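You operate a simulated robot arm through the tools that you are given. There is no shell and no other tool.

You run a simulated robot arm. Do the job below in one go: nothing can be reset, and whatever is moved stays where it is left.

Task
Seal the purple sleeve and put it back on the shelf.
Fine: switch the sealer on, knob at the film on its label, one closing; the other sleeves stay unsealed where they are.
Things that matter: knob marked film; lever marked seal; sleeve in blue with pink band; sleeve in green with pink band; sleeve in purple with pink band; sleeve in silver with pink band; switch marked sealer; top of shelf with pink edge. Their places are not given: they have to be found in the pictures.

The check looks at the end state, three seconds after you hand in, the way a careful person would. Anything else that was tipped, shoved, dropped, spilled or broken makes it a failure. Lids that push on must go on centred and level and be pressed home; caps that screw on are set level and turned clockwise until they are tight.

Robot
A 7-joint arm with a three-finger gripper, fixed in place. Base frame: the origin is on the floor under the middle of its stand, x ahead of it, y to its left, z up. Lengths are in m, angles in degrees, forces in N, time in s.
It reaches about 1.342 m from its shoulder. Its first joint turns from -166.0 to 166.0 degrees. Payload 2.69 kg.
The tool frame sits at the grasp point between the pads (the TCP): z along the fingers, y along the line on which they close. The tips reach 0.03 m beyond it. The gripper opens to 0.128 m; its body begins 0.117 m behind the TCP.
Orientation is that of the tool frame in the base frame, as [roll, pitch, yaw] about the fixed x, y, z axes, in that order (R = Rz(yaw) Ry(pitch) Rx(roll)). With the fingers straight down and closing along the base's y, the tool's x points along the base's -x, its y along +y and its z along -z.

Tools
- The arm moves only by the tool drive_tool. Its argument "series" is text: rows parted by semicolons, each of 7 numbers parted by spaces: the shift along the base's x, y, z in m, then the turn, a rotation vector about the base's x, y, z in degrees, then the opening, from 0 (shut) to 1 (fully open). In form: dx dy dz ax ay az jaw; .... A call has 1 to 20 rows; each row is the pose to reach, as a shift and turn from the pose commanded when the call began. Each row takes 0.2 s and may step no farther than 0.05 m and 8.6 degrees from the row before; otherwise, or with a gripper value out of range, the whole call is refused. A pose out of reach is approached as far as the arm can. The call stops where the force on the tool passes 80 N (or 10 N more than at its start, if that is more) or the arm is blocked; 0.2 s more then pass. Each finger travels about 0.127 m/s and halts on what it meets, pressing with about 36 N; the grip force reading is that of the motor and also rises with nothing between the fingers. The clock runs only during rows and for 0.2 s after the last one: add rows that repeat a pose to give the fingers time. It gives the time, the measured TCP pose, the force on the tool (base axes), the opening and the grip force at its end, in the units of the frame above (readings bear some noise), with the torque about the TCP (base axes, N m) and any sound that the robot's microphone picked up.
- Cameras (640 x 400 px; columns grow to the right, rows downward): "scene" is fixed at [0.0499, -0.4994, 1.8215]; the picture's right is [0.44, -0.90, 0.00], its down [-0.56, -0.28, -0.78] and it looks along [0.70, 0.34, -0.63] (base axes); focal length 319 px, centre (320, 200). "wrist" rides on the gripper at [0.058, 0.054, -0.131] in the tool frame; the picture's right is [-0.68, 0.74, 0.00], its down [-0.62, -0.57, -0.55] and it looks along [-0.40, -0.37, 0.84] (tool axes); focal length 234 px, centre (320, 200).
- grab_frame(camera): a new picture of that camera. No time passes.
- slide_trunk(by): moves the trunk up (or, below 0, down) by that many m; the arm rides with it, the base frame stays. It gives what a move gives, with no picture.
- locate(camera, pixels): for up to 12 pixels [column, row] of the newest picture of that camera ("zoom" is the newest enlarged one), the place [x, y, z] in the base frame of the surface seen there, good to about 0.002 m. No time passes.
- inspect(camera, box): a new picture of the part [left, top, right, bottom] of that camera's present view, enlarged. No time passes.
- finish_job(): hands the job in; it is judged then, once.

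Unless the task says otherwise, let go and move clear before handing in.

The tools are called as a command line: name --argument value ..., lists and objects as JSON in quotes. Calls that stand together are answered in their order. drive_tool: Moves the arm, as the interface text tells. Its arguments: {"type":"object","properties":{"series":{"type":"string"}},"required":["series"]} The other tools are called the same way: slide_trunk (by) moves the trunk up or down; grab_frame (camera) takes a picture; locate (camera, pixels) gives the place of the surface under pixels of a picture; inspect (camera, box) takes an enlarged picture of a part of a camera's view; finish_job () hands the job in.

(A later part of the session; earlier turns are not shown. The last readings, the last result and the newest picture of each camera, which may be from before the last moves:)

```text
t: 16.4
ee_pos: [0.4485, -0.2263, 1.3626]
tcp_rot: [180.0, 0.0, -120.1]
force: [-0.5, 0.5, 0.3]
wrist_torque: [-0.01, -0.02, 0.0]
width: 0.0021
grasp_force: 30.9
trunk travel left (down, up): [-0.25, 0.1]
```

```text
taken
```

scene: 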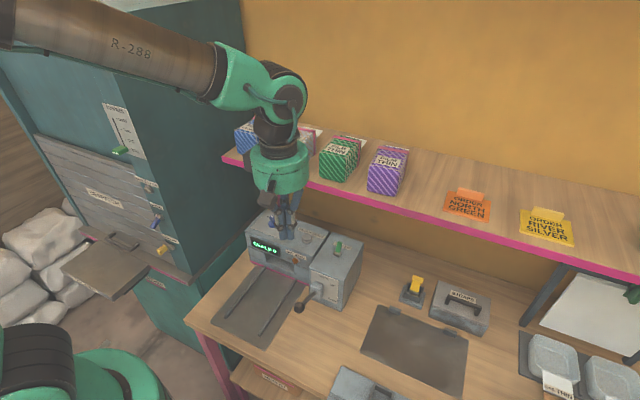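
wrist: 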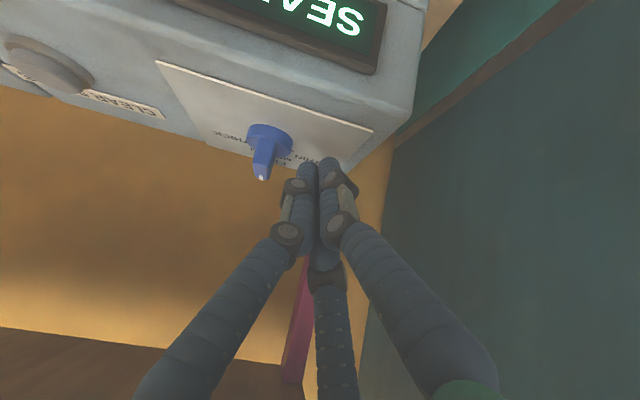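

The hand is vertical again at (0.449, −0.226, 1.363). I measure the purple sleeve closely now for an exact grip.

inspect --camera "scene" --box '[358, 138, 422, 202]'

locate --camera "zoom" --pixels '[[195, 140], [205, 130], [300, 175], [312, 160], [270, 160], [210, 250], [300, 270], [350, 120], [240, 80], [330, 60], [240, 60], [260, 40]]'

```text
6.25 times, centred on (390, 170) of scene
```

zoom: 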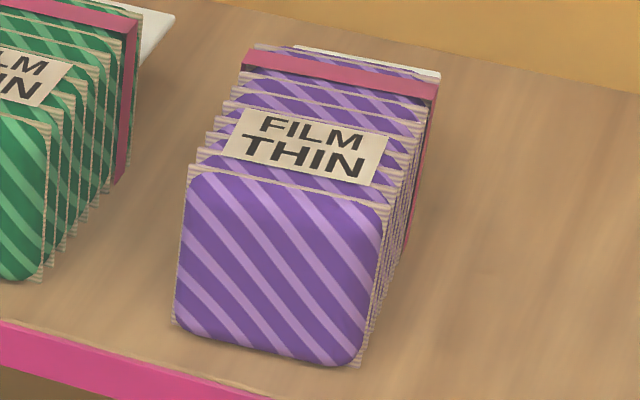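

```text
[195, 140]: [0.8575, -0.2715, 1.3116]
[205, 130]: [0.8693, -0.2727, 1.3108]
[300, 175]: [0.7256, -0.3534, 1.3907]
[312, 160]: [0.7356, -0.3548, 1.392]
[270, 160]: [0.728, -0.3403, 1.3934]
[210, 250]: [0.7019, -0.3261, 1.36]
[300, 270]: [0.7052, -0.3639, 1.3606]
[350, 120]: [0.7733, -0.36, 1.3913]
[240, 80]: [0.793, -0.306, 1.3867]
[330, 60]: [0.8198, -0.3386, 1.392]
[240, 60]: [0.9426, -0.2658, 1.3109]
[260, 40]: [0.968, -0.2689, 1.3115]
```

The sleeve looks yawed about 5° (front face x differs across y). I measure its corners and side edges.

locate --camera "zoom" --pixels '[[192, 180], [378, 215], [182, 300], [185, 320], [350, 350], [372, 270], [193, 170], [380, 205], [246, 58], [434, 88], [430, 100], [253, 50]]'

locate --camera "zoom" --pixels '[[182, 245], [188, 200], [368, 300], [382, 225], [425, 130], [398, 255], [410, 210], [300, 50], [430, 74], [370, 60], [390, 270], [375, 310]]'

```text
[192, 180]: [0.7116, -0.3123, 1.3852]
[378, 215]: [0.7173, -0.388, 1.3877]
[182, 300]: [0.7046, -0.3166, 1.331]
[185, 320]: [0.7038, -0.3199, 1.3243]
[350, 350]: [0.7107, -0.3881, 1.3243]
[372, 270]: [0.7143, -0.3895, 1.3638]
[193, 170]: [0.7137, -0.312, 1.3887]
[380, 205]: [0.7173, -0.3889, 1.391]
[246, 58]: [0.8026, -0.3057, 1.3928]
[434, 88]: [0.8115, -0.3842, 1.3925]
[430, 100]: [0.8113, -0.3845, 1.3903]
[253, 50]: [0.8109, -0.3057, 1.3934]
```

```text
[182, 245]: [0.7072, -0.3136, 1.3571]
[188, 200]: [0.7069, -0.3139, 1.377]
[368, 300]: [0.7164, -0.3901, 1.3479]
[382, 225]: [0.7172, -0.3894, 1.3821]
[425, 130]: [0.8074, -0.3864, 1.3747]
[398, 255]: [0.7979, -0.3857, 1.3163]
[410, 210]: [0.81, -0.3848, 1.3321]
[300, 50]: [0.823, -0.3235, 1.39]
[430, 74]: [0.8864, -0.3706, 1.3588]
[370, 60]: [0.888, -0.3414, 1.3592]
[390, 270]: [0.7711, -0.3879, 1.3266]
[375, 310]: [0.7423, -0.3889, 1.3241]
```

The sleeve is ~0.077 wide, yawed about +4°, axis through (0.712, −0.351) at the front. I rise, turn the hand a further 34° so one finger faces the sleeve's front and two straddle its sides, open, and move above it.

drive_tool --series "0 0 0.045 0 0 5 0.2; 0 0 0.09 0 0 10 0.4; 0 0 0.135 0 0 15 0.6; 0 0 0.18 0 0 20 0.8; 0.036 -0.016 0.19 0 0 25 1; 0.072 -0.032 0.19 0 0 30 1; 0.109 -0.047 0.19 0 0 34.2 1; 0.145 -0.063 0.19 0 0 34.2 1; 0.182 -0.078 0.19 0 0 34.2 1; 0.218 -0.094 0.19 0 0 34.2 1; 0.255 -0.109 0.19 0 0 34.2 1; 0.2912 -0.1249 0.19 0 0 34.2 1; 0.2912 -0.1249 0.19 0 0 34.2 1"

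grab_frame --camera "wrist"

grab_frame --camera "scene"

```text
t: 19.2
ee_pos: [0.7436, -0.3504, 1.5533]
tcp_rot: [-179.9, 0.1, -85.9]
force: [0.3, -0.8, 0.5]
wrist_torque: [-0.02, 0.03, 0.01]
width: 0.1282
grasp_force: 0.1
trunk travel left (down, up): [-0.25, 0.1]
```

```text
taken
```

wrist: 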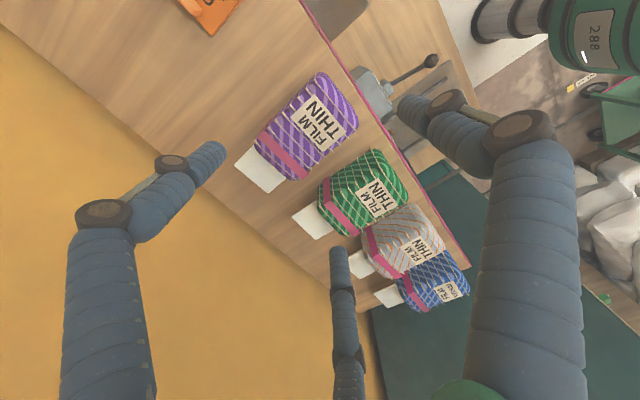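

```text
taken
```

scene: 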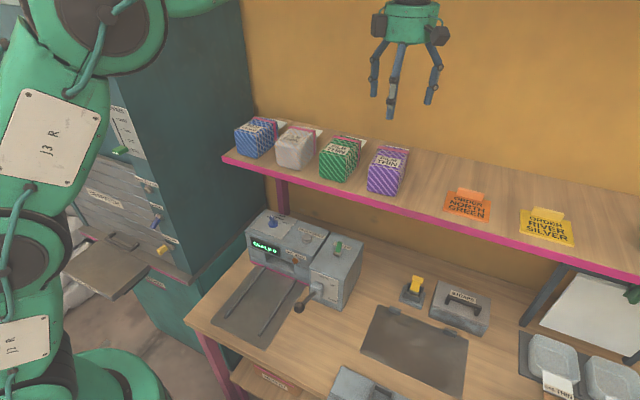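

The hand is above the purple sleeve. I check the sleeve's outline from the wrist view to refine yaw and centre.

inspect --camera "wrist" --box '[225, 60, 365, 200]'

locate --camera "wrist" --pixels '[[321, 75], [357, 103], [262, 135], [296, 178], [355, 122], [315, 80], [240, 160], [264, 190], [285, 178], [253, 148], [330, 85], [345, 95]]'

```text
2.86 times, centred on (295, 130) of wrist
```

zoom: 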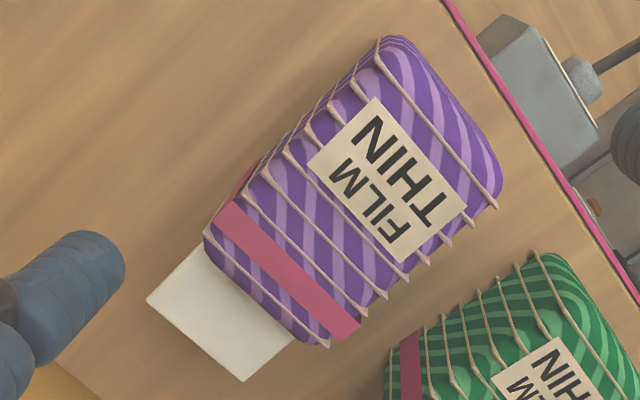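

```text
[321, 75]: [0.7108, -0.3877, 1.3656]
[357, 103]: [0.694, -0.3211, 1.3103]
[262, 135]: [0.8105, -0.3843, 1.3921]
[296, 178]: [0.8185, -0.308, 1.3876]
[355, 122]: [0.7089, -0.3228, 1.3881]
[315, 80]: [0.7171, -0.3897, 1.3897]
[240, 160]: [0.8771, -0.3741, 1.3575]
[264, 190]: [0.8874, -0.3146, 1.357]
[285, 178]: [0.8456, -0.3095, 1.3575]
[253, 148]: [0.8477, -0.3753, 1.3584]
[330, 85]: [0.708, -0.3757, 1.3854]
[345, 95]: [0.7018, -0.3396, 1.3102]
```

I measure pleat tips along both long sides and the lip corners in this zoom.

locate --camera "zoom" --pixels '[[381, 45], [210, 233], [493, 203], [325, 340], [309, 123], [426, 260], [152, 300], [242, 376], [285, 343], [197, 250], [255, 180], [385, 292]]'

```text
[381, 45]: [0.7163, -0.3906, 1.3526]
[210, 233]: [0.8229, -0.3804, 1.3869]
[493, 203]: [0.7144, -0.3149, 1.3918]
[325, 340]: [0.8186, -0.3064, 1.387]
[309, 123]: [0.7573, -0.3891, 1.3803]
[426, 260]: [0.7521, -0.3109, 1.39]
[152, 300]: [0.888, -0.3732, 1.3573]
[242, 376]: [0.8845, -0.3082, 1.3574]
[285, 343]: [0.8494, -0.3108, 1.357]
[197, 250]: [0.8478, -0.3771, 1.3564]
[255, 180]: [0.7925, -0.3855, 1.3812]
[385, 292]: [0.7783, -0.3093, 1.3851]
```

The sleeve's yaw is ~4.3° with centreline y ≈ −0.350 at the grip, matching the hand. I descend around it with fingers open.

drive_tool --series "0 -0.001 -0.045 0 0 0 1; 0 -0.001 -0.09 0 0 0 1; 0 -0.001 -0.135 0 0 0 1; 0 -0.001 -0.17 0 0 0 1; 0 -0.001 -0.2 0 0 0 1; 0 -0.001 -0.2 0 0 0 1"

grab_frame --camera "wrist"

inspect --camera "scene" --box '[310, 90, 450, 220]'

```text
t: 20.6
ee_pos: [0.7421, -0.3498, 1.3525]
tcp_rot: [179.9, 0.0, -85.8]
force: [0.4, 0.3, -0.2]
wrist_torque: [0.01, 0.01, -0.02]
width: 0.1281
grasp_force: 0.1
trunk travel left (down, up): [-0.25, 0.1]
```

```text
taken
```

wrist: 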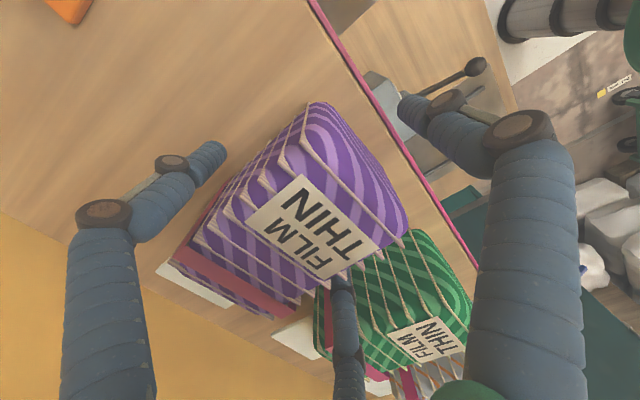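

```text
3.08 times, centred on (380, 155) of scene
```

zoom: 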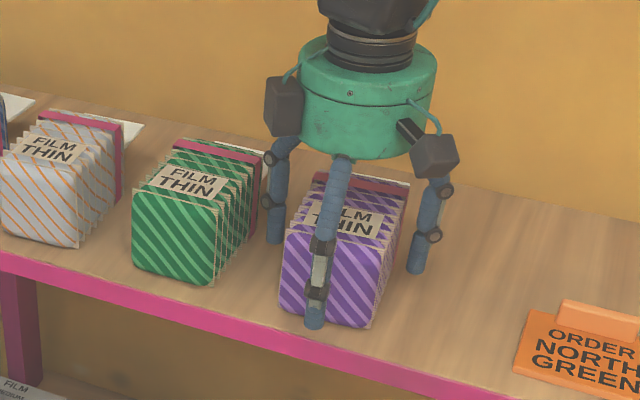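

The fingers straddle the sleeve cleanly (scene zoom: left finger (270,200) in the gap, right (420,240)). I close partway so the side fingers grip and the front one barely reaches the face.

drive_tool --series "0 0 0 0 0 0 0.85; 0 0 0 0 0 0 0.75; 0 0 0 0 0 0 0.68; 0 0 0 0 0 0 0.62; 0 0 0 0 0 0 0.56; 0 0 0 0 0 0 0.56"

grab_frame --camera "wrist"

inspect --camera "scene" --box '[310, 90, 450, 220]'

```text
t: 22.0
ee_pos: [0.7417, -0.3495, 1.3511]
tcp_rot: [-180.0, 0.0, -85.8]
force: [1.7, -1.6, 2.0]
wrist_torque: [0.0, -0.14, -0.01]
width: 0.0941
grasp_force: 16.5
trunk travel left (down, up): [-0.25, 0.1]
```

```text
taken
```

wrist: 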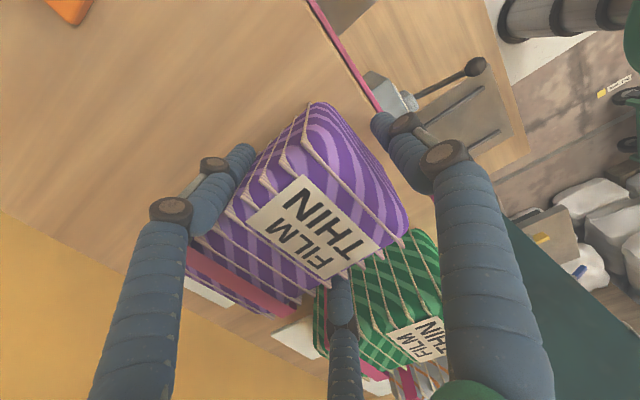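

```text
3.08 times, centred on (380, 155) of scene
```

zoom: 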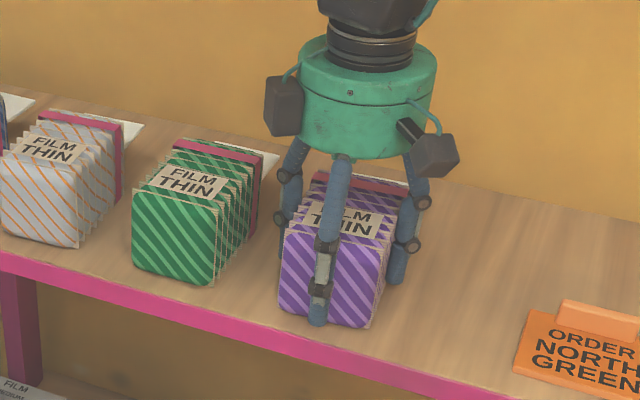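

Width holds at 0.094 with 16.5 N, so the side fingers are touching. I tighten a little more for a secure hold.

drive_tool --series "0 0 0 0 0 0 0.5; 0 0 0 0 0 0 0.45; 0 0 0 0 0 0 0.45"

inspect --camera "wrist" --box '[180, 80, 480, 280]'

locate --camera "scene" --pixels '[[413, 195]]'

```text
t: 22.8
ee_pos: [0.7414, -0.3489, 1.3519]
tcp_rot: [-180.0, 0.0, -85.8]
force: [2.4, 0.2, 3.5]
wrist_torque: [0.03, -0.15, -0.04]
width: 0.0935
grasp_force: 26.9
trunk travel left (down, up): [-0.25, 0.1]
```

```text
2.00 times, centred on (330, 180) of wrist
```

zoom: 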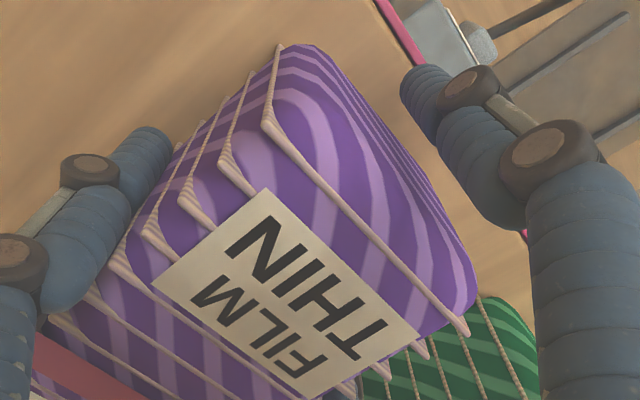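

```text
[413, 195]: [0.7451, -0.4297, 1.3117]
```

The grip is firm at 27 N and the front finger stays clear of the face. I lift a few centimetres slowly and check the hold.

drive_tool --series "0 0 0.01 0 0 0 0.4; 0 0 0.03 0 0 0 0.4; 0 0 0.06 0 0 0 0.4; 0 0 0.06 0 0 0 0.4"

grab_frame --camera "wrist"

inspect --camera "scene" --box '[300, 60, 460, 210]'

```text
t: 23.8
ee_pos: [0.742, -0.3502, 1.4116]
tcp_rot: [-180.0, 0.0, -85.9]
force: [0.0, 0.6, -1.9]
wrist_torque: [-0.04, 0.04, 0.02]
width: 0.0932
grasp_force: 31.6
trunk travel left (down, up): [-0.25, 0.1]
```

```text
taken
```

wrist: 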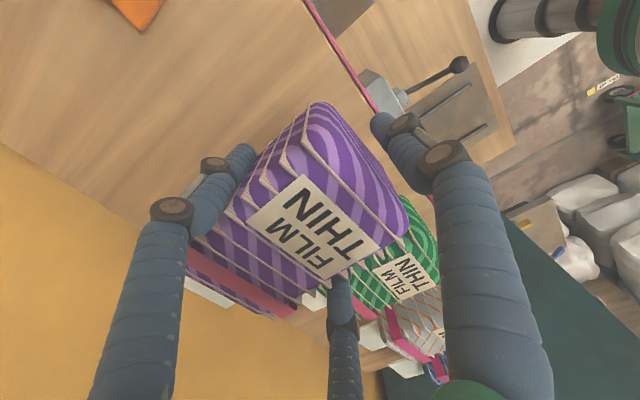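

```text
2.67 times, centred on (380, 135) of scene
```

zoom: 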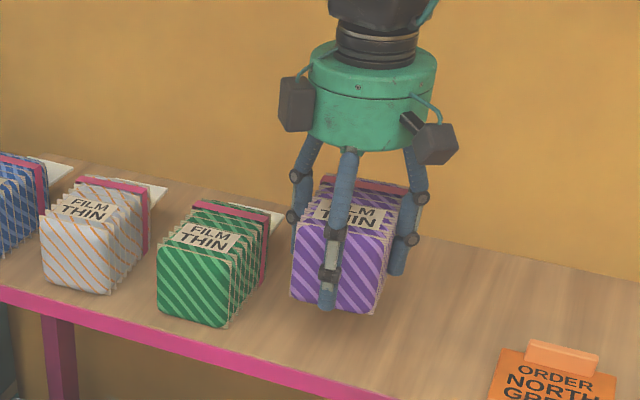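

The sleeve is held level (weight ~1.9 N). Before lowering it to the sealer I check how far the hand's side boxes stick out.

locate --camera "zoom" --pixels '[[295, 105], [285, 125], [305, 90], [437, 145], [425, 160], [450, 140], [345, 140], [410, 130], [365, 85], [395, 270], [300, 220], [328, 290]]'

```text
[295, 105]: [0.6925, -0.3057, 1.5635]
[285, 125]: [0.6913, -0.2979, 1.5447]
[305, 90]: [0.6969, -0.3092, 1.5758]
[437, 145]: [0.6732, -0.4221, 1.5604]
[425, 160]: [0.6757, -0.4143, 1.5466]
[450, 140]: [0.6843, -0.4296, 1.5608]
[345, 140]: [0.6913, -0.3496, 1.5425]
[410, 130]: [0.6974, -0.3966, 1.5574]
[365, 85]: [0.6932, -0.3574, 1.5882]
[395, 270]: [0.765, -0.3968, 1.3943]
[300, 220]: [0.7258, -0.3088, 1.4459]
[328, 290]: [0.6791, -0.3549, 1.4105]
```

The side boxes are on the robot side, so the sealer side is clear. I raise the sleeve over its neighbours and carry it back to in front of the shelf at x ≈ 0.46, y ≈ −0.035, straightening the yaw.

drive_tool --series "0 0 0.03 0 0 0 0.4; 0 0 0.06 0 0 0 0.4; 0 0 0.09 0 0 0 0.4; -0.0312 0.035 0.09 0 0 -0.5 0.4; -0.0624 0.07 0.09 0 0 -1 0.4; -0.0936 0.105 0.09 0 0 -1.5 0.4; -0.1248 0.14 0.09 0 0 -2 0.4; -0.156 0.175 0.09 0 0 -2.5 0.4; -0.1872 0.21 0.09 0 0 -3 0.4; -0.2184 0.245 0.09 0 0 -3.5 0.4; -0.2496 0.28 0.09 0 0 -4 0.4; -0.281 0.3149 0.09 0 0 -4.2 0.4; -0.281 0.3149 0.09 0 0 -4.2 0.4"

grab_frame --camera "scene"

grab_frame --camera "wrist"

```text
t: 26.6
ee_pos: [0.4593, -0.0355, 1.5004]
tcp_rot: [-180.0, 0.0, -89.9]
force: [0.5, -0.3, -2.0]
wrist_torque: [-0.02, 0.02, 0.01]
width: 0.0933
grasp_force: 31.4
trunk travel left (down, up): [-0.25, 0.1]
```

```text
taken
```

scene: 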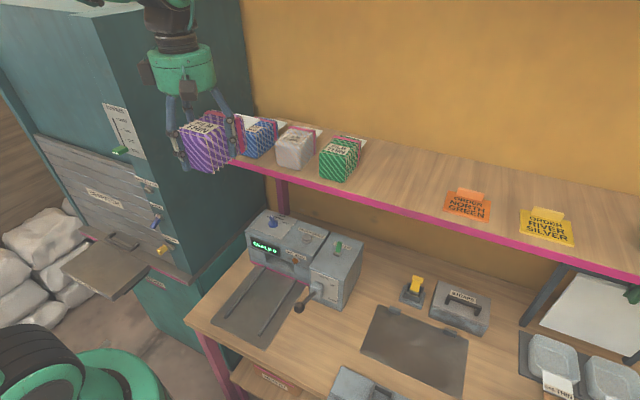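

```text
taken
```

wrist: 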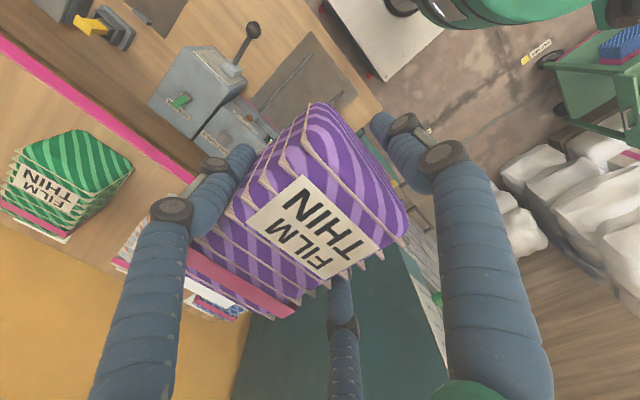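

The sleeve is held in front of the shelf. I check the lamp and slot, then descend.

inspect --camera "scene" --box '[240, 235, 320, 285]'

locate --camera "zoom" --pixels '[[235, 165], [210, 200], [300, 210], [430, 240], [425, 290], [400, 235], [320, 260], [190, 270], [440, 365], [250, 178], [220, 300], [380, 330]]'

drive_tool --series "0 0 -0.04 0 0 0 0.4; 0 0 -0.08 0 0 0 0.4; 0 0 -0.12 0 0 0 0.4; 0 0 -0.16 0 0 0 0.4; 0 0 -0.2 0 0 0 0.4; 0 0 -0.24 0 0 0 0.4; 0 0 -0.28 0 0 0 0.4; 0 0 -0.32 0 0 0 0.4; 0 0 -0.36 0 0 0 0.4; 0 0 -0.4 0 0 0 0.4; 0 0 -0.44 0 0 0 0.4; 0 0 -0.48 0 0 0 0.4; 0 0 -0.51 0 0 0 0.4; 0 0 -0.51 0 0 0 0.4"

grab_frame --camera "scene"

grab_frame --camera "wrist"

```text
8.00 times, centred on (280, 260) of scene
```

zoom: 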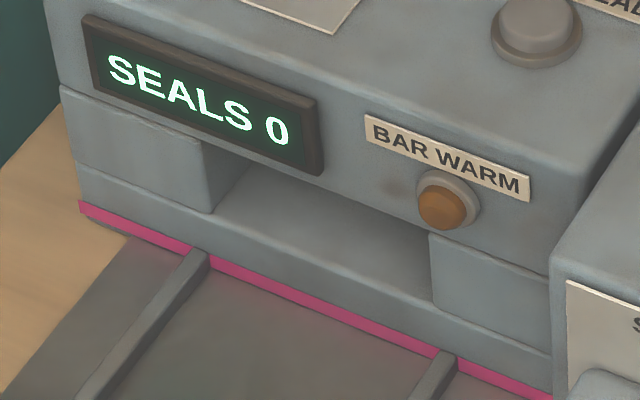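

```text
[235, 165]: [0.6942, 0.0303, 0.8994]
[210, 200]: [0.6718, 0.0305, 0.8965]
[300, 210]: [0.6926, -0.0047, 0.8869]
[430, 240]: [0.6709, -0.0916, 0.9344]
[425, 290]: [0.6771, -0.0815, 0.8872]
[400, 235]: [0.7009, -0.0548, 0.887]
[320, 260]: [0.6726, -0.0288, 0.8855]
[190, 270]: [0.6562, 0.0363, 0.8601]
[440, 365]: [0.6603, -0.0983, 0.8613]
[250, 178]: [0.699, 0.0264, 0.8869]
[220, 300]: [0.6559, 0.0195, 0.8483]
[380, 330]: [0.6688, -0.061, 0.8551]
```

```text
t: 29.6
ee_pos: [0.4605, -0.0345, 0.9914]
tcp_rot: [-180.0, 0.0, -90.0]
force: [0.6, 0.1, -2.5]
wrist_torque: [0.01, 0.13, -0.01]
width: 0.0931
grasp_force: 31.3
trunk travel left (down, up): [-0.25, 0.1]
```

```text
taken
```

scene: 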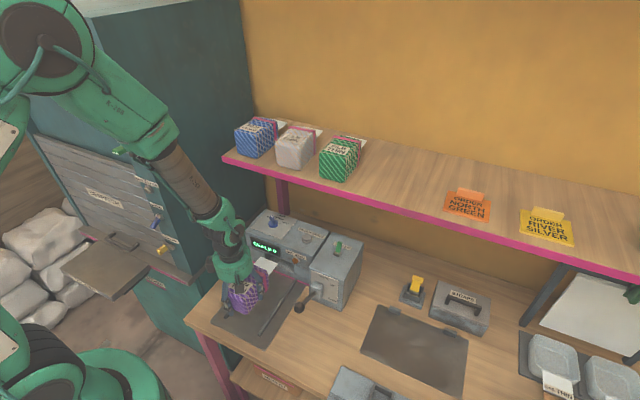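

```text
taken
```

wrist: 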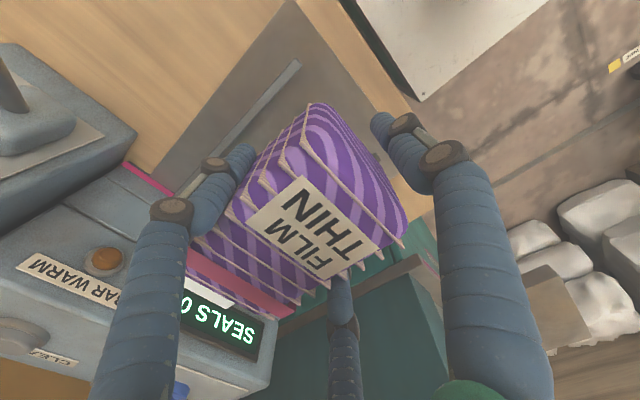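

The lamp is still unlit and the display says SEALS 0. Rails are at y ≈ 0.036 and −0.098 (centre −0.031), the slot floor z ≈ 0.887; I shift 4 mm in y and lower the sleeve to just above the plate.

drive_tool --series "0 0.004 -0.03 0 0 0 0.4; 0 0.004 -0.06 0 0 0 0.4; 0 0.004 -0.08 0 0 0 0.4; 0 0.004 -0.094 0 0 0 0.4; 0 0.004 -0.094 0 0 0 0.4"

inspect --camera "scene" --box '[200, 210, 340, 340]'

grab_frame --camera "wrist"

```text
t: 30.8
ee_pos: [0.462, -0.0306, 0.897]
tcp_rot: [-180.0, 0.0, -90.0]
force: [-0.5, -0.6, -2.1]
wrist_torque: [-0.04, 0.06, -0.02]
width: 0.0932
grasp_force: 31.5
trunk travel left (down, up): [-0.25, 0.1]
```

```text
3.08 times, centred on (270, 275) of scene
```

zoom: 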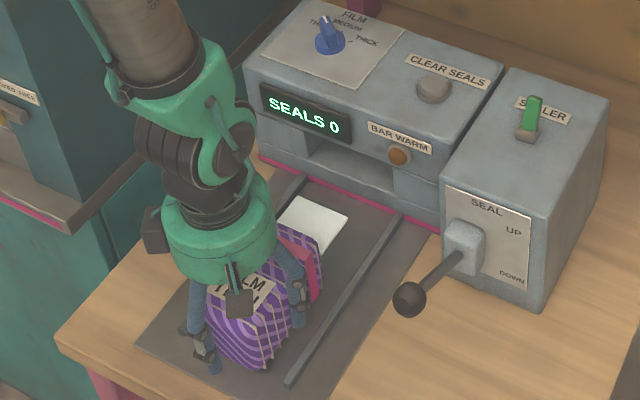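

```text
taken
```

wrist: 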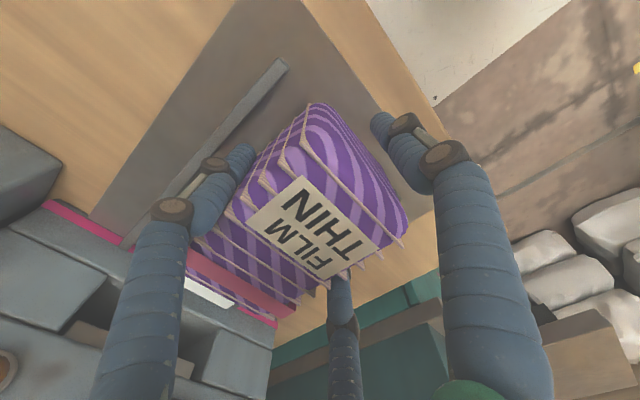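

The sleeve is between the rails with its white lip facing the slot (zoom (315,222)). I measure lip corners against the slot.

locate --camera "zoom" --pixels '[[304, 201], [342, 216], [318, 247], [285, 225], [315, 222], [318, 237], [232, 262], [300, 180], [400, 225], [340, 280]]'

```text
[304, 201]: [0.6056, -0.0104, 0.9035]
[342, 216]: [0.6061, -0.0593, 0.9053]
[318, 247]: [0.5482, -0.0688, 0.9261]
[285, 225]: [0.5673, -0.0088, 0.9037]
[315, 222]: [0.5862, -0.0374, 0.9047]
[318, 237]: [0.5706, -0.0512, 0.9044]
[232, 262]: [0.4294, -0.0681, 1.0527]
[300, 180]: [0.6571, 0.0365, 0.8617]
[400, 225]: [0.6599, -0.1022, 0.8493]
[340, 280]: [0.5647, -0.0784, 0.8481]
```

The lip is square to the slot at z ≈ 0.904, y −0.006 to −0.064, well inside the opening. I slide forward, dropping to ~2 mm above the plate.

drive_tool --series "0.02 0 -0.002 0 0 0 0.4; 0.04 0 -0.004 0 0 0 0.4; 0.06 0 -0.005 0 0 0 0.4; 0.08 0 -0.006 0 0 0 0.4; 0.1 0 -0.006 0 0 0 0.4; 0.11 0 -0.006 0 0 0 0.4; 0.11 0 -0.006 0 0 0 0.4"

inspect --camera "scene" --box '[220, 200, 360, 330]'

grab_frame --camera "wrist"

grab_frame --camera "scene"

```text
t: 32.4
ee_pos: [0.5708, -0.0298, 0.8927]
tcp_rot: [180.0, 0.1, -90.1]
force: [0.3, -0.5, -3.0]
wrist_torque: [0.03, 0.08, -0.01]
width: 0.0931
grasp_force: 31.3
trunk travel left (down, up): [-0.25, 0.1]
```

```text
3.08 times, centred on (290, 265) of scene
```

zoom: 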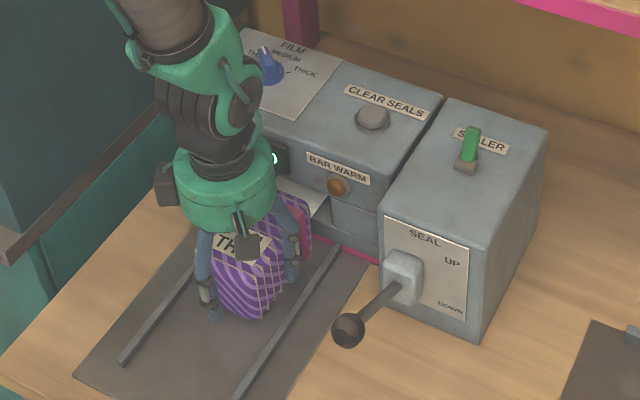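

```text
taken
```

wrist: 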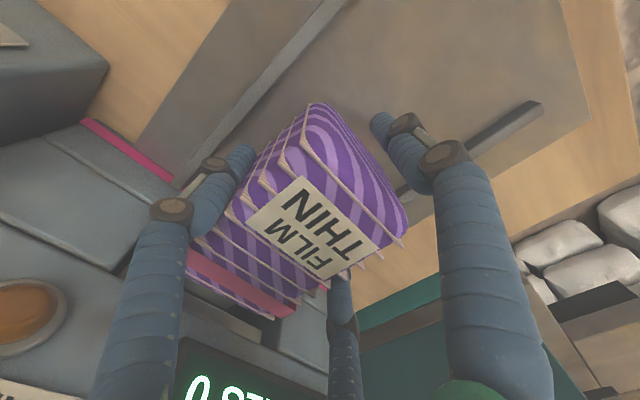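

```text
taken
```

scene: 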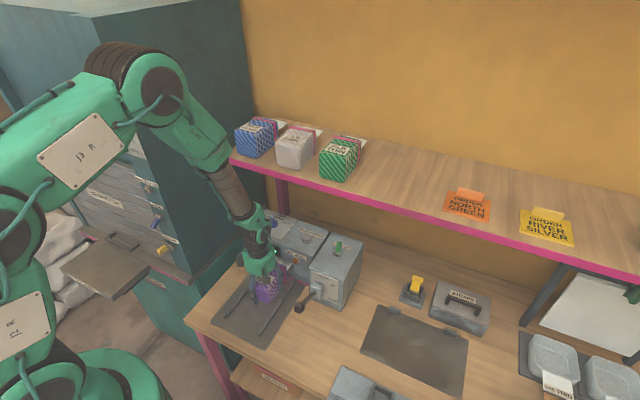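

The lip is entering the slot with no resistance. I ease forward in small steps until the body meets the sealer's front.

drive_tool --series "0.004 0 0 0 0 0 0.4; 0.008 0 0 0 0 0 0.4; 0.011 0 0 0 0 0 0.4; 0.013 0 0 0 0 0 0.4"

inspect --camera "scene" --box '[250, 235, 320, 305]'

inspect --camera "wrist" --box '[150, 180, 370, 380]'

```text
t: 33.4
ee_pos: [0.5787, -0.0317, 0.8904]
tcp_rot: [179.6, 0.0, -90.0]
force: [-36.8, -2.2, 3.3]
wrist_torque: [-0.06, 0.25, 0.02]
width: 0.0931
grasp_force: 31.2
trunk travel left (down, up): [-0.25, 0.1]
```

```text
5.71 times, centred on (285, 270) of scene
```

zoom: 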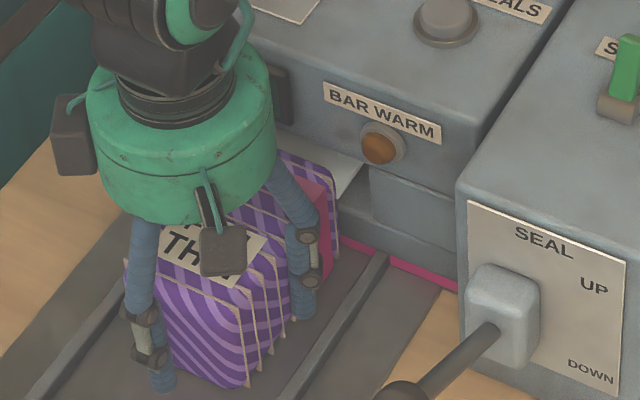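

```text
2.00 times, centred on (260, 280) of wrist
```

zoom: 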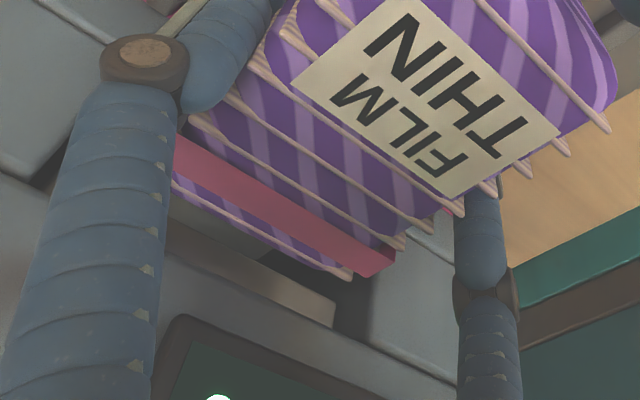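

The push met 37 N at x ≈ 0.579, so something is touching. I measure the gap between the sleeve's back and the sealer front.

inspect --camera "scene" --box '[280, 250, 320, 290]'

locate --camera "zoom" --pixels '[[120, 180], [130, 130], [170, 150], [180, 110], [230, 130], [190, 180], [150, 220], [120, 230], [300, 200], [180, 230], [115, 150], [210, 230]]'

```text
10.00 times, centred on (300, 270) of scene
```

zoom: 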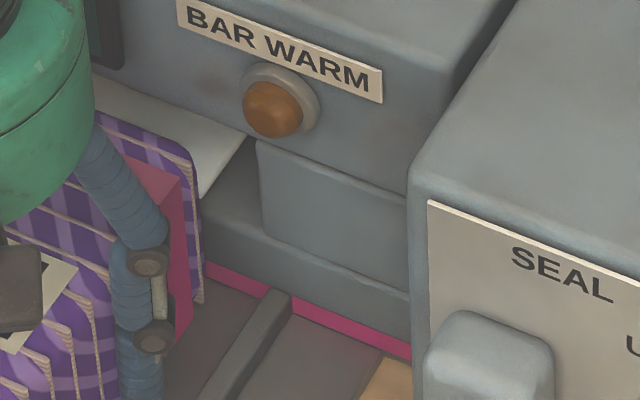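

```text
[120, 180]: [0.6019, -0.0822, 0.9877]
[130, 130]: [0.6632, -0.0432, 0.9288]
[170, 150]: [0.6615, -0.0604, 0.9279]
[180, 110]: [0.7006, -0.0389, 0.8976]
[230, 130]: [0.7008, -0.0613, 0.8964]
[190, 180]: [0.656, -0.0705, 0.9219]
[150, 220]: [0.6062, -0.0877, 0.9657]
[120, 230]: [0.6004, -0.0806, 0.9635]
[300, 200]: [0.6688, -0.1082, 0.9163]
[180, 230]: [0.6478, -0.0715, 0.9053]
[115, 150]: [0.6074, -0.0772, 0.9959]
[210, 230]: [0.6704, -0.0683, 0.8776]
```

The body's back panel (x ≈ 0.663–0.668) is against the sealer front (0.669) and the lip is inside the slot at z ≈ 0.897. I relax the push slightly and lower the last ~2 mm onto the plate.

drive_tool --series "-0.003 0 0 0 0 0 0.4; -0.003 0 -0.001 0 0 0 0.4; -0.003 0 -0.002 0 0 0 0.4; -0.003 0 -0.003 0 0 0 0.4"

```text
t: 34.4
ee_pos: [0.5787, -0.031, 0.8893]
tcp_rot: [-179.9, -0.1, -90.0]
force: [-39.7, 0.4, 8.4]
wrist_torque: [0.05, 0.71, 0.01]
width: 0.0932
grasp_force: 31.7
trunk travel left (down, up): [-0.25, 0.1]
```

The sleeve is now resting (force z +8) but still pressed at 40 N against the front. I relax another few millimetres of command.

drive_tool --series "-0.002 0 0 0 0 0 0.4; -0.004 0 0.0005 0 0 0 0.4; -0.004 0 0.0005 0 0 0 0.4"

```text
t: 35.2
ee_pos: [0.5768, -0.0315, 0.8909]
tcp_rot: [-179.8, 0.1, -90.2]
force: [-12.0, 1.4, -5.2]
wrist_torque: [0.08, 0.86, 0.04]
width: 0.0934
grasp_force: 31.9
trunk travel left (down, up): [-0.25, 0.1]
```

The push has eased to 12 N. I now release gently, opening only a few millimetres so the fingertips don't hit the rails.

drive_tool --series "0 0 0 0 0 0 0.6; 0 0 0 0 0 0 0.7; 0 0 0 0 0 0 0.74; 0 0 0 0 0 0 0.77; 0 0 0 0 0 0 0.77"

inspect --camera "wrist" --box '[150, 80, 450, 380]'

inspect --camera "scene" --box '[230, 235, 330, 325]'

```text
t: 36.4
ee_pos: [0.576, -0.0315, 0.8889]
tcp_rot: [180.0, 0.0, -90.0]
force: [-0.4, -0.4, -0.7]
wrist_torque: [0.03, 0.01, -0.01]
width: 0.0985
grasp_force: 0.0
trunk travel left (down, up): [-0.25, 0.1]
```

```text
1.33 times, centred on (300, 230) of wrist
```

zoom: 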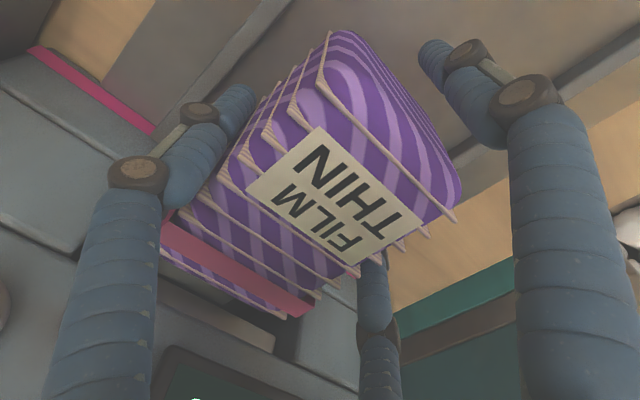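

```text
4.44 times, centred on (280, 280) of scene
```

zoom: 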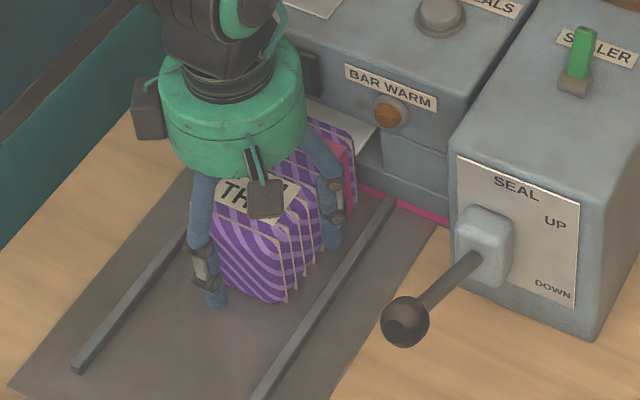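

The sleeve stands free in the sealer (forces ~0). I raise the hand straight up, then back away toward the lever.

drive_tool --series "0 0 0.01 0 0 0 0.77; 0 0 0.03 0 0 0 0.77; 0 0 0.06 0 0 0 0.77; 0 0 0.1 0 0 0 0.77; 0 0 0.14 0 0 0 0.77; -0.03 -0.03 0.16 0 0 0 0.77; -0.06 -0.06 0.18 0 0 0 0.77; -0.09 -0.095 0.2 0 0 0 0.77; -0.092 -0.14 0.21 0 0 0 0.77; -0.092 -0.188 0.21 0 0 0 0.77; -0.092 -0.188 0.21 0 0 0 0.77"

grab_frame --camera "scene"

grab_frame --camera "wrist"

```text
refused: row 8 steps farther than a row can; nothing moved
```

```text
taken
```

scene: 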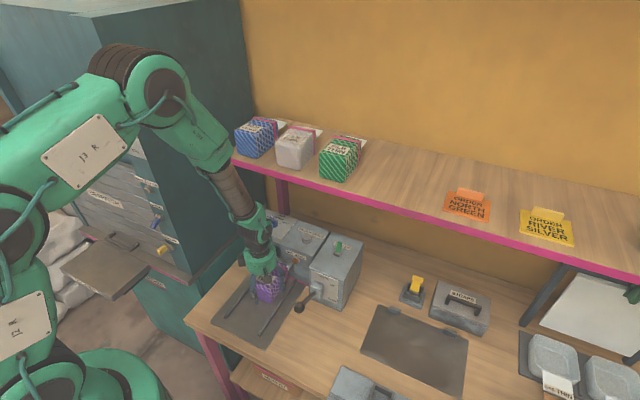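

```text
taken
```

wrist: 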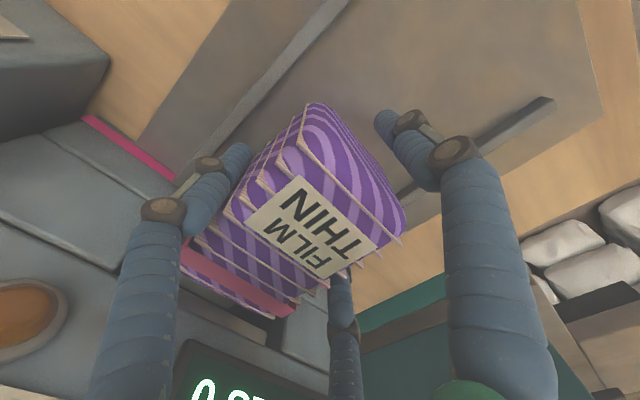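

The call was refused because one row stepped too far, so nothing moved. I resend it with smaller steps.

drive_tool --series "0 0 0.01 0 0 0 0.77; 0 0 0.03 0 0 0 0.77; 0 0 0.06 0 0 0 0.77; 0 0 0.1 0 0 0 0.77; 0 0 0.14 0 0 0 0.77; -0.03 -0.03 0.15 0 0 0 0.77; -0.06 -0.06 0.16 0 0 0 0.77; -0.09 -0.09 0.17 0 0 0 0.77; -0.092 -0.13 0.19 0 0 0 0.77; -0.092 -0.165 0.21 0 0 0 0.77; -0.092 -0.188 0.21 0 0 0 0.77; -0.092 -0.188 0.21 0 0 0 0.77"

grab_frame --camera "scene"

grab_frame --camera "wrist"

```text
t: 39.0
ee_pos: [0.4831, -0.2201, 1.099]
tcp_rot: [180.0, 0.0, -90.1]
force: [0.4, 0.7, 0.0]
wrist_torque: [0.01, 0.01, -0.04]
width: 0.099
grasp_force: 0.0
trunk travel left (down, up): [-0.25, 0.1]
```

```text
taken
```

scene: 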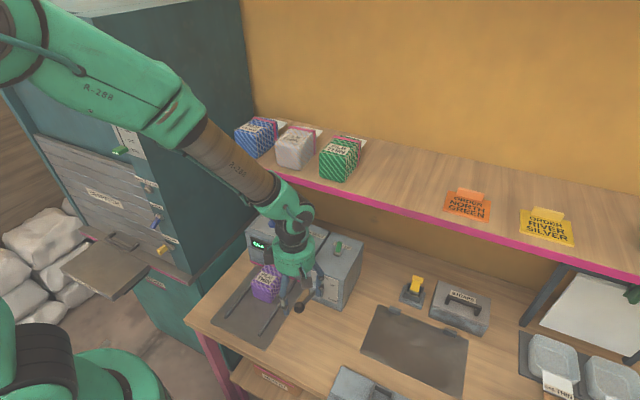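

```text
taken
```

wrist: 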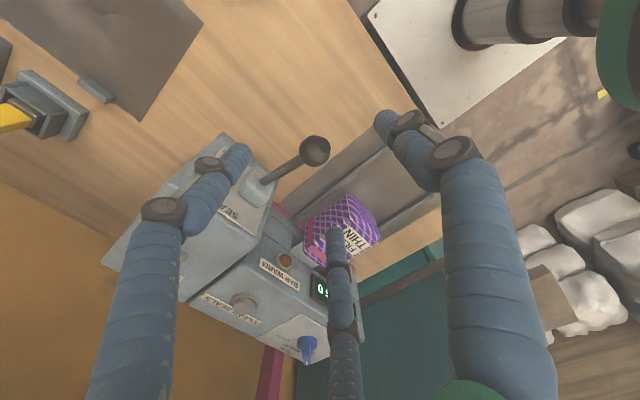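

The hand is over the lever ball (wrist (315,150)) and the sleeve stands in the sealer. I measure the ball, rod and check the sleeve and lamp.

inspect --camera "wrist" --box '[230, 110, 390, 270]'

locate --camera "wrist" --pixels '[[315, 150], [315, 140], [325, 150], [305, 150], [315, 160], [295, 165], [275, 177], [265, 182], [286, 260]]'

inspect --camera "scene" --box '[230, 225, 350, 335]'

```text
2.50 times, centred on (310, 190) of wrist
```

zoom: 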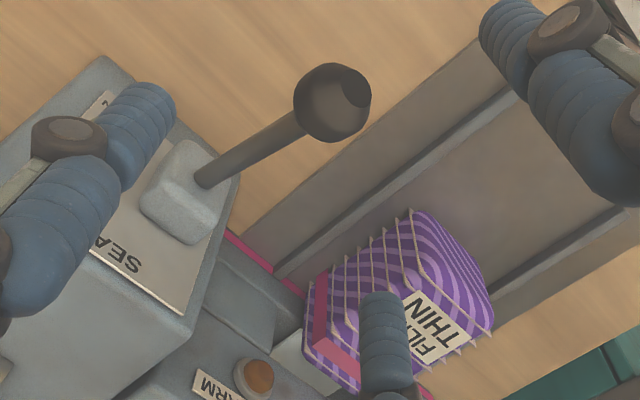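

```text
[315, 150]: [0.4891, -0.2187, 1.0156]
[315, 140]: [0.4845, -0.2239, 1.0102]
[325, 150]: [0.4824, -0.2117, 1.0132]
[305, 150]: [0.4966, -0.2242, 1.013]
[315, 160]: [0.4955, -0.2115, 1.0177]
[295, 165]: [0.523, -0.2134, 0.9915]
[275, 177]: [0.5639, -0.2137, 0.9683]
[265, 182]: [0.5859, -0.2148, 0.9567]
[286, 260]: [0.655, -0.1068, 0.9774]
```

```text
3.64 times, centred on (290, 280) of scene
```

zoom: 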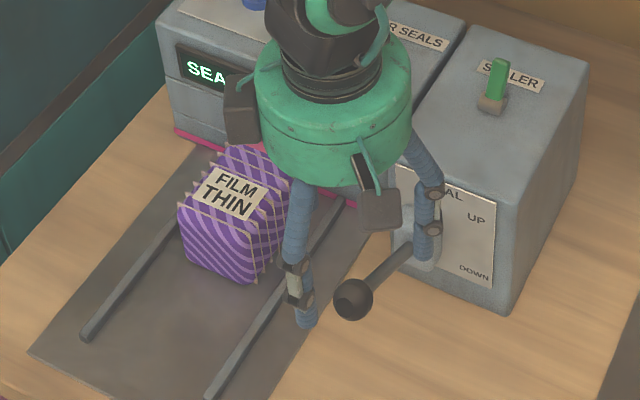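

The ball's centre works out to about (0.493, −0.215, 1.001) with the rod sloping 25° down toward the pivot. I lower the open fingers around the ball, not gripping yet.

drive_tool --series "0.009 0.0035 0 0 0 0 0.77; 0.009 0.0035 -0.03 0 0 0 0.77; 0.009 0.0035 -0.06 0 0 0 0.77; 0.009 0.0035 -0.08 0 0 0 0.77; 0.009 0.0035 -0.0975 0 0 0 0.77; 0.009 0.0035 -0.0975 0 0 0 0.77"

grab_frame --camera "wrist"

inspect --camera "scene" --box '[230, 225, 350, 335]'

```text
t: 40.4
ee_pos: [0.4906, -0.2153, 1.0015]
tcp_rot: [180.0, 0.0, -90.0]
force: [1.7, -0.6, 0.6]
wrist_torque: [0.02, 0.03, 0.0]
width: 0.0987
grasp_force: 0.0
trunk travel left (down, up): [-0.25, 0.1]
```

```text
taken
```

wrist: 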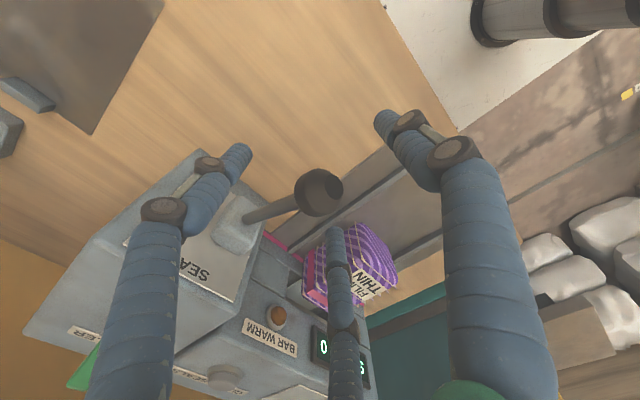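

```text
3.64 times, centred on (290, 280) of scene
```

zoom: 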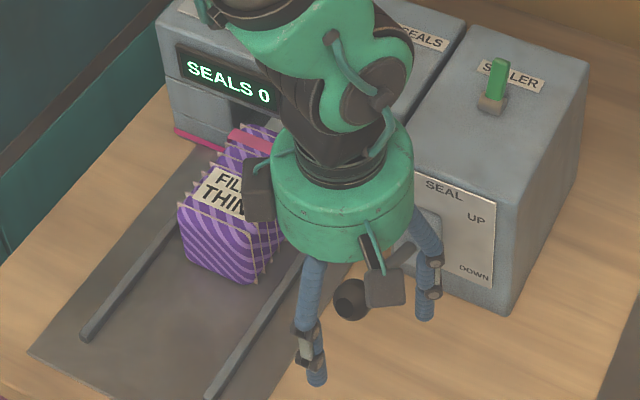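

The ball sits between the open fingers; the lamp is visible at wrist (277,315). I hold still for 4 s and check whether the lamp has lit.

drive_tool --series "0 0 0 0 0 0 0.77; 0 0 0 0 0 0 0.77; 0 0 0 0 0 0 0.77; 0 0 0 0 0 0 0.77; 0 0 0 0 0 0 0.77; 0 0 0 0 0 0 0.77; 0 0 0 0 0 0 0.77; 0 0 0 0 0 0 0.77; 0 0 0 0 0 0 0.77; 0 0 0 0 0 0 0.77; 0 0 0 0 0 0 0.77; 0 0 0 0 0 0 0.77; 0 0 0 0 0 0 0.77; 0 0 0 0 0 0 0.77; 0 0 0 0 0 0 0.77; 0 0 0 0 0 0 0.77; 0 0 0 0 0 0 0.77; 0 0 0 0 0 0 0.77; 0 0 0 0 0 0 0.77; 0 0 0 0 0 0 0.77"

inspect --camera "wrist" --box '[220, 270, 380, 400]'

```text
t: 44.6
ee_pos: [0.4916, -0.2155, 1.0031]
tcp_rot: [179.9, 0.0, -90.0]
force: [-0.6, 0.2, 0.6]
wrist_torque: [-0.04, 0.0, -0.03]
width: 0.0985
grasp_force: 0.1
trunk travel left (down, up): [-0.25, 0.1]
```

```text
3.08 times, centred on (300, 335) of wrist
```

zoom: 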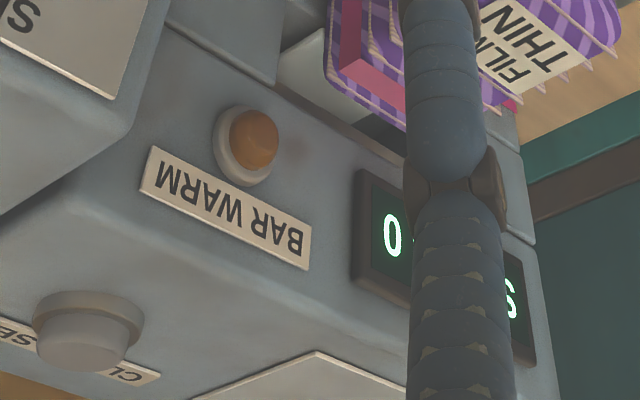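

The lamp still looks unlit (same brown as before switch-on). I keep waiting a few more seconds.

drive_tool --series "0 0 0 0 0 0 0.77; 0 0 0 0 0 0 0.77; 0 0 0 0 0 0 0.77; 0 0 0 0 0 0 0.77; 0 0 0 0 0 0 0.77; 0 0 0 0 0 0 0.77; 0 0 0 0 0 0 0.77; 0 0 0 0 0 0 0.77; 0 0 0 0 0 0 0.77; 0 0 0 0 0 0 0.77; 0 0 0 0 0 0 0.77; 0 0 0 0 0 0 0.77; 0 0 0 0 0 0 0.77; 0 0 0 0 0 0 0.77; 0 0 0 0 0 0 0.77; 0 0 0 0 0 0 0.77; 0 0 0 0 0 0 0.77; 0 0 0 0 0 0 0.77; 0 0 0 0 0 0 0.77; 0 0 0 0 0 0 0.77"

inspect --camera "wrist" --box '[220, 270, 380, 400]'

drive_tool --series "0 0 0 0 0 0 0.77; 0 0 0 0 0 0 0.77; 0 0 0 0 0 0 0.77; 0 0 0 0 0 0 0.77; 0 0 0 0 0 0 0.77; 0 0 0 0 0 0 0.77; 0 0 0 0 0 0 0.77; 0 0 0 0 0 0 0.77; 0 0 0 0 0 0 0.77; 0 0 0 0 0 0 0.77; 0 0 0 0 0 0 0.77; 0 0 0 0 0 0 0.77; 0 0 0 0 0 0 0.77; 0 0 0 0 0 0 0.77; 0 0 0 0 0 0 0.77; 0 0 0 0 0 0 0.77; 0 0 0 0 0 0 0.77; 0 0 0 0 0 0 0.77; 0 0 0 0 0 0 0.77; 0 0 0 0 0 0 0.77"

inspect --camera "wrist" --box '[220, 270, 380, 400]'

```text
t: 48.8
ee_pos: [0.4913, -0.2158, 1.0029]
tcp_rot: [179.8, 0.0, -90.0]
force: [0.6, -0.2, 0.7]
wrist_torque: [-0.03, 0.03, 0.02]
width: 0.0985
grasp_force: 0.0
trunk travel left (down, up): [-0.25, 0.1]
```

```text
3.08 times, centred on (300, 335) of wrist
```

zoom: 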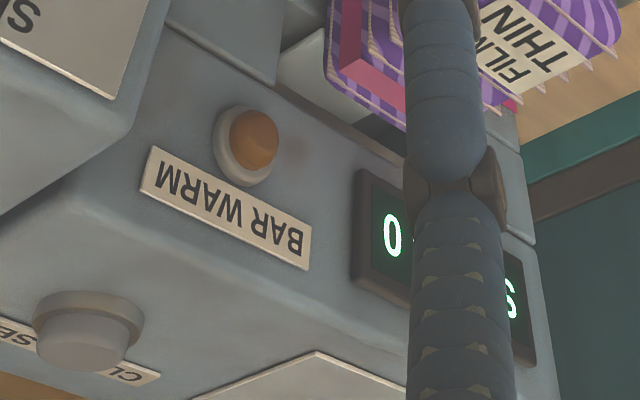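

```text
t: 53.0
ee_pos: [0.4912, -0.2147, 1.0028]
tcp_rot: [-180.0, 0.0, -90.0]
force: [0.1, 0.1, -0.5]
wrist_torque: [-0.01, -0.02, -0.04]
width: 0.0983
grasp_force: 0.0
trunk travel left (down, up): [-0.25, 0.1]
```

```text
3.08 times, centred on (300, 335) of wrist
```

zoom: 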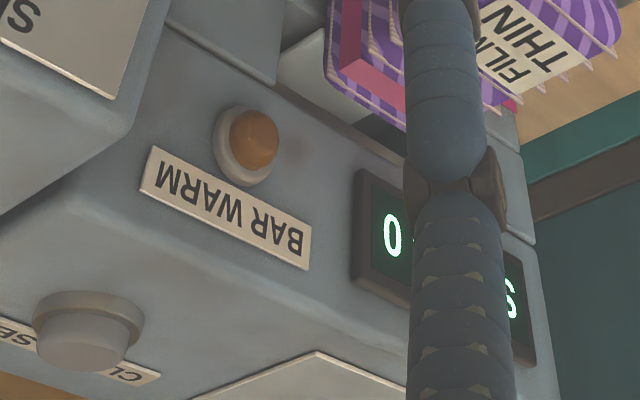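

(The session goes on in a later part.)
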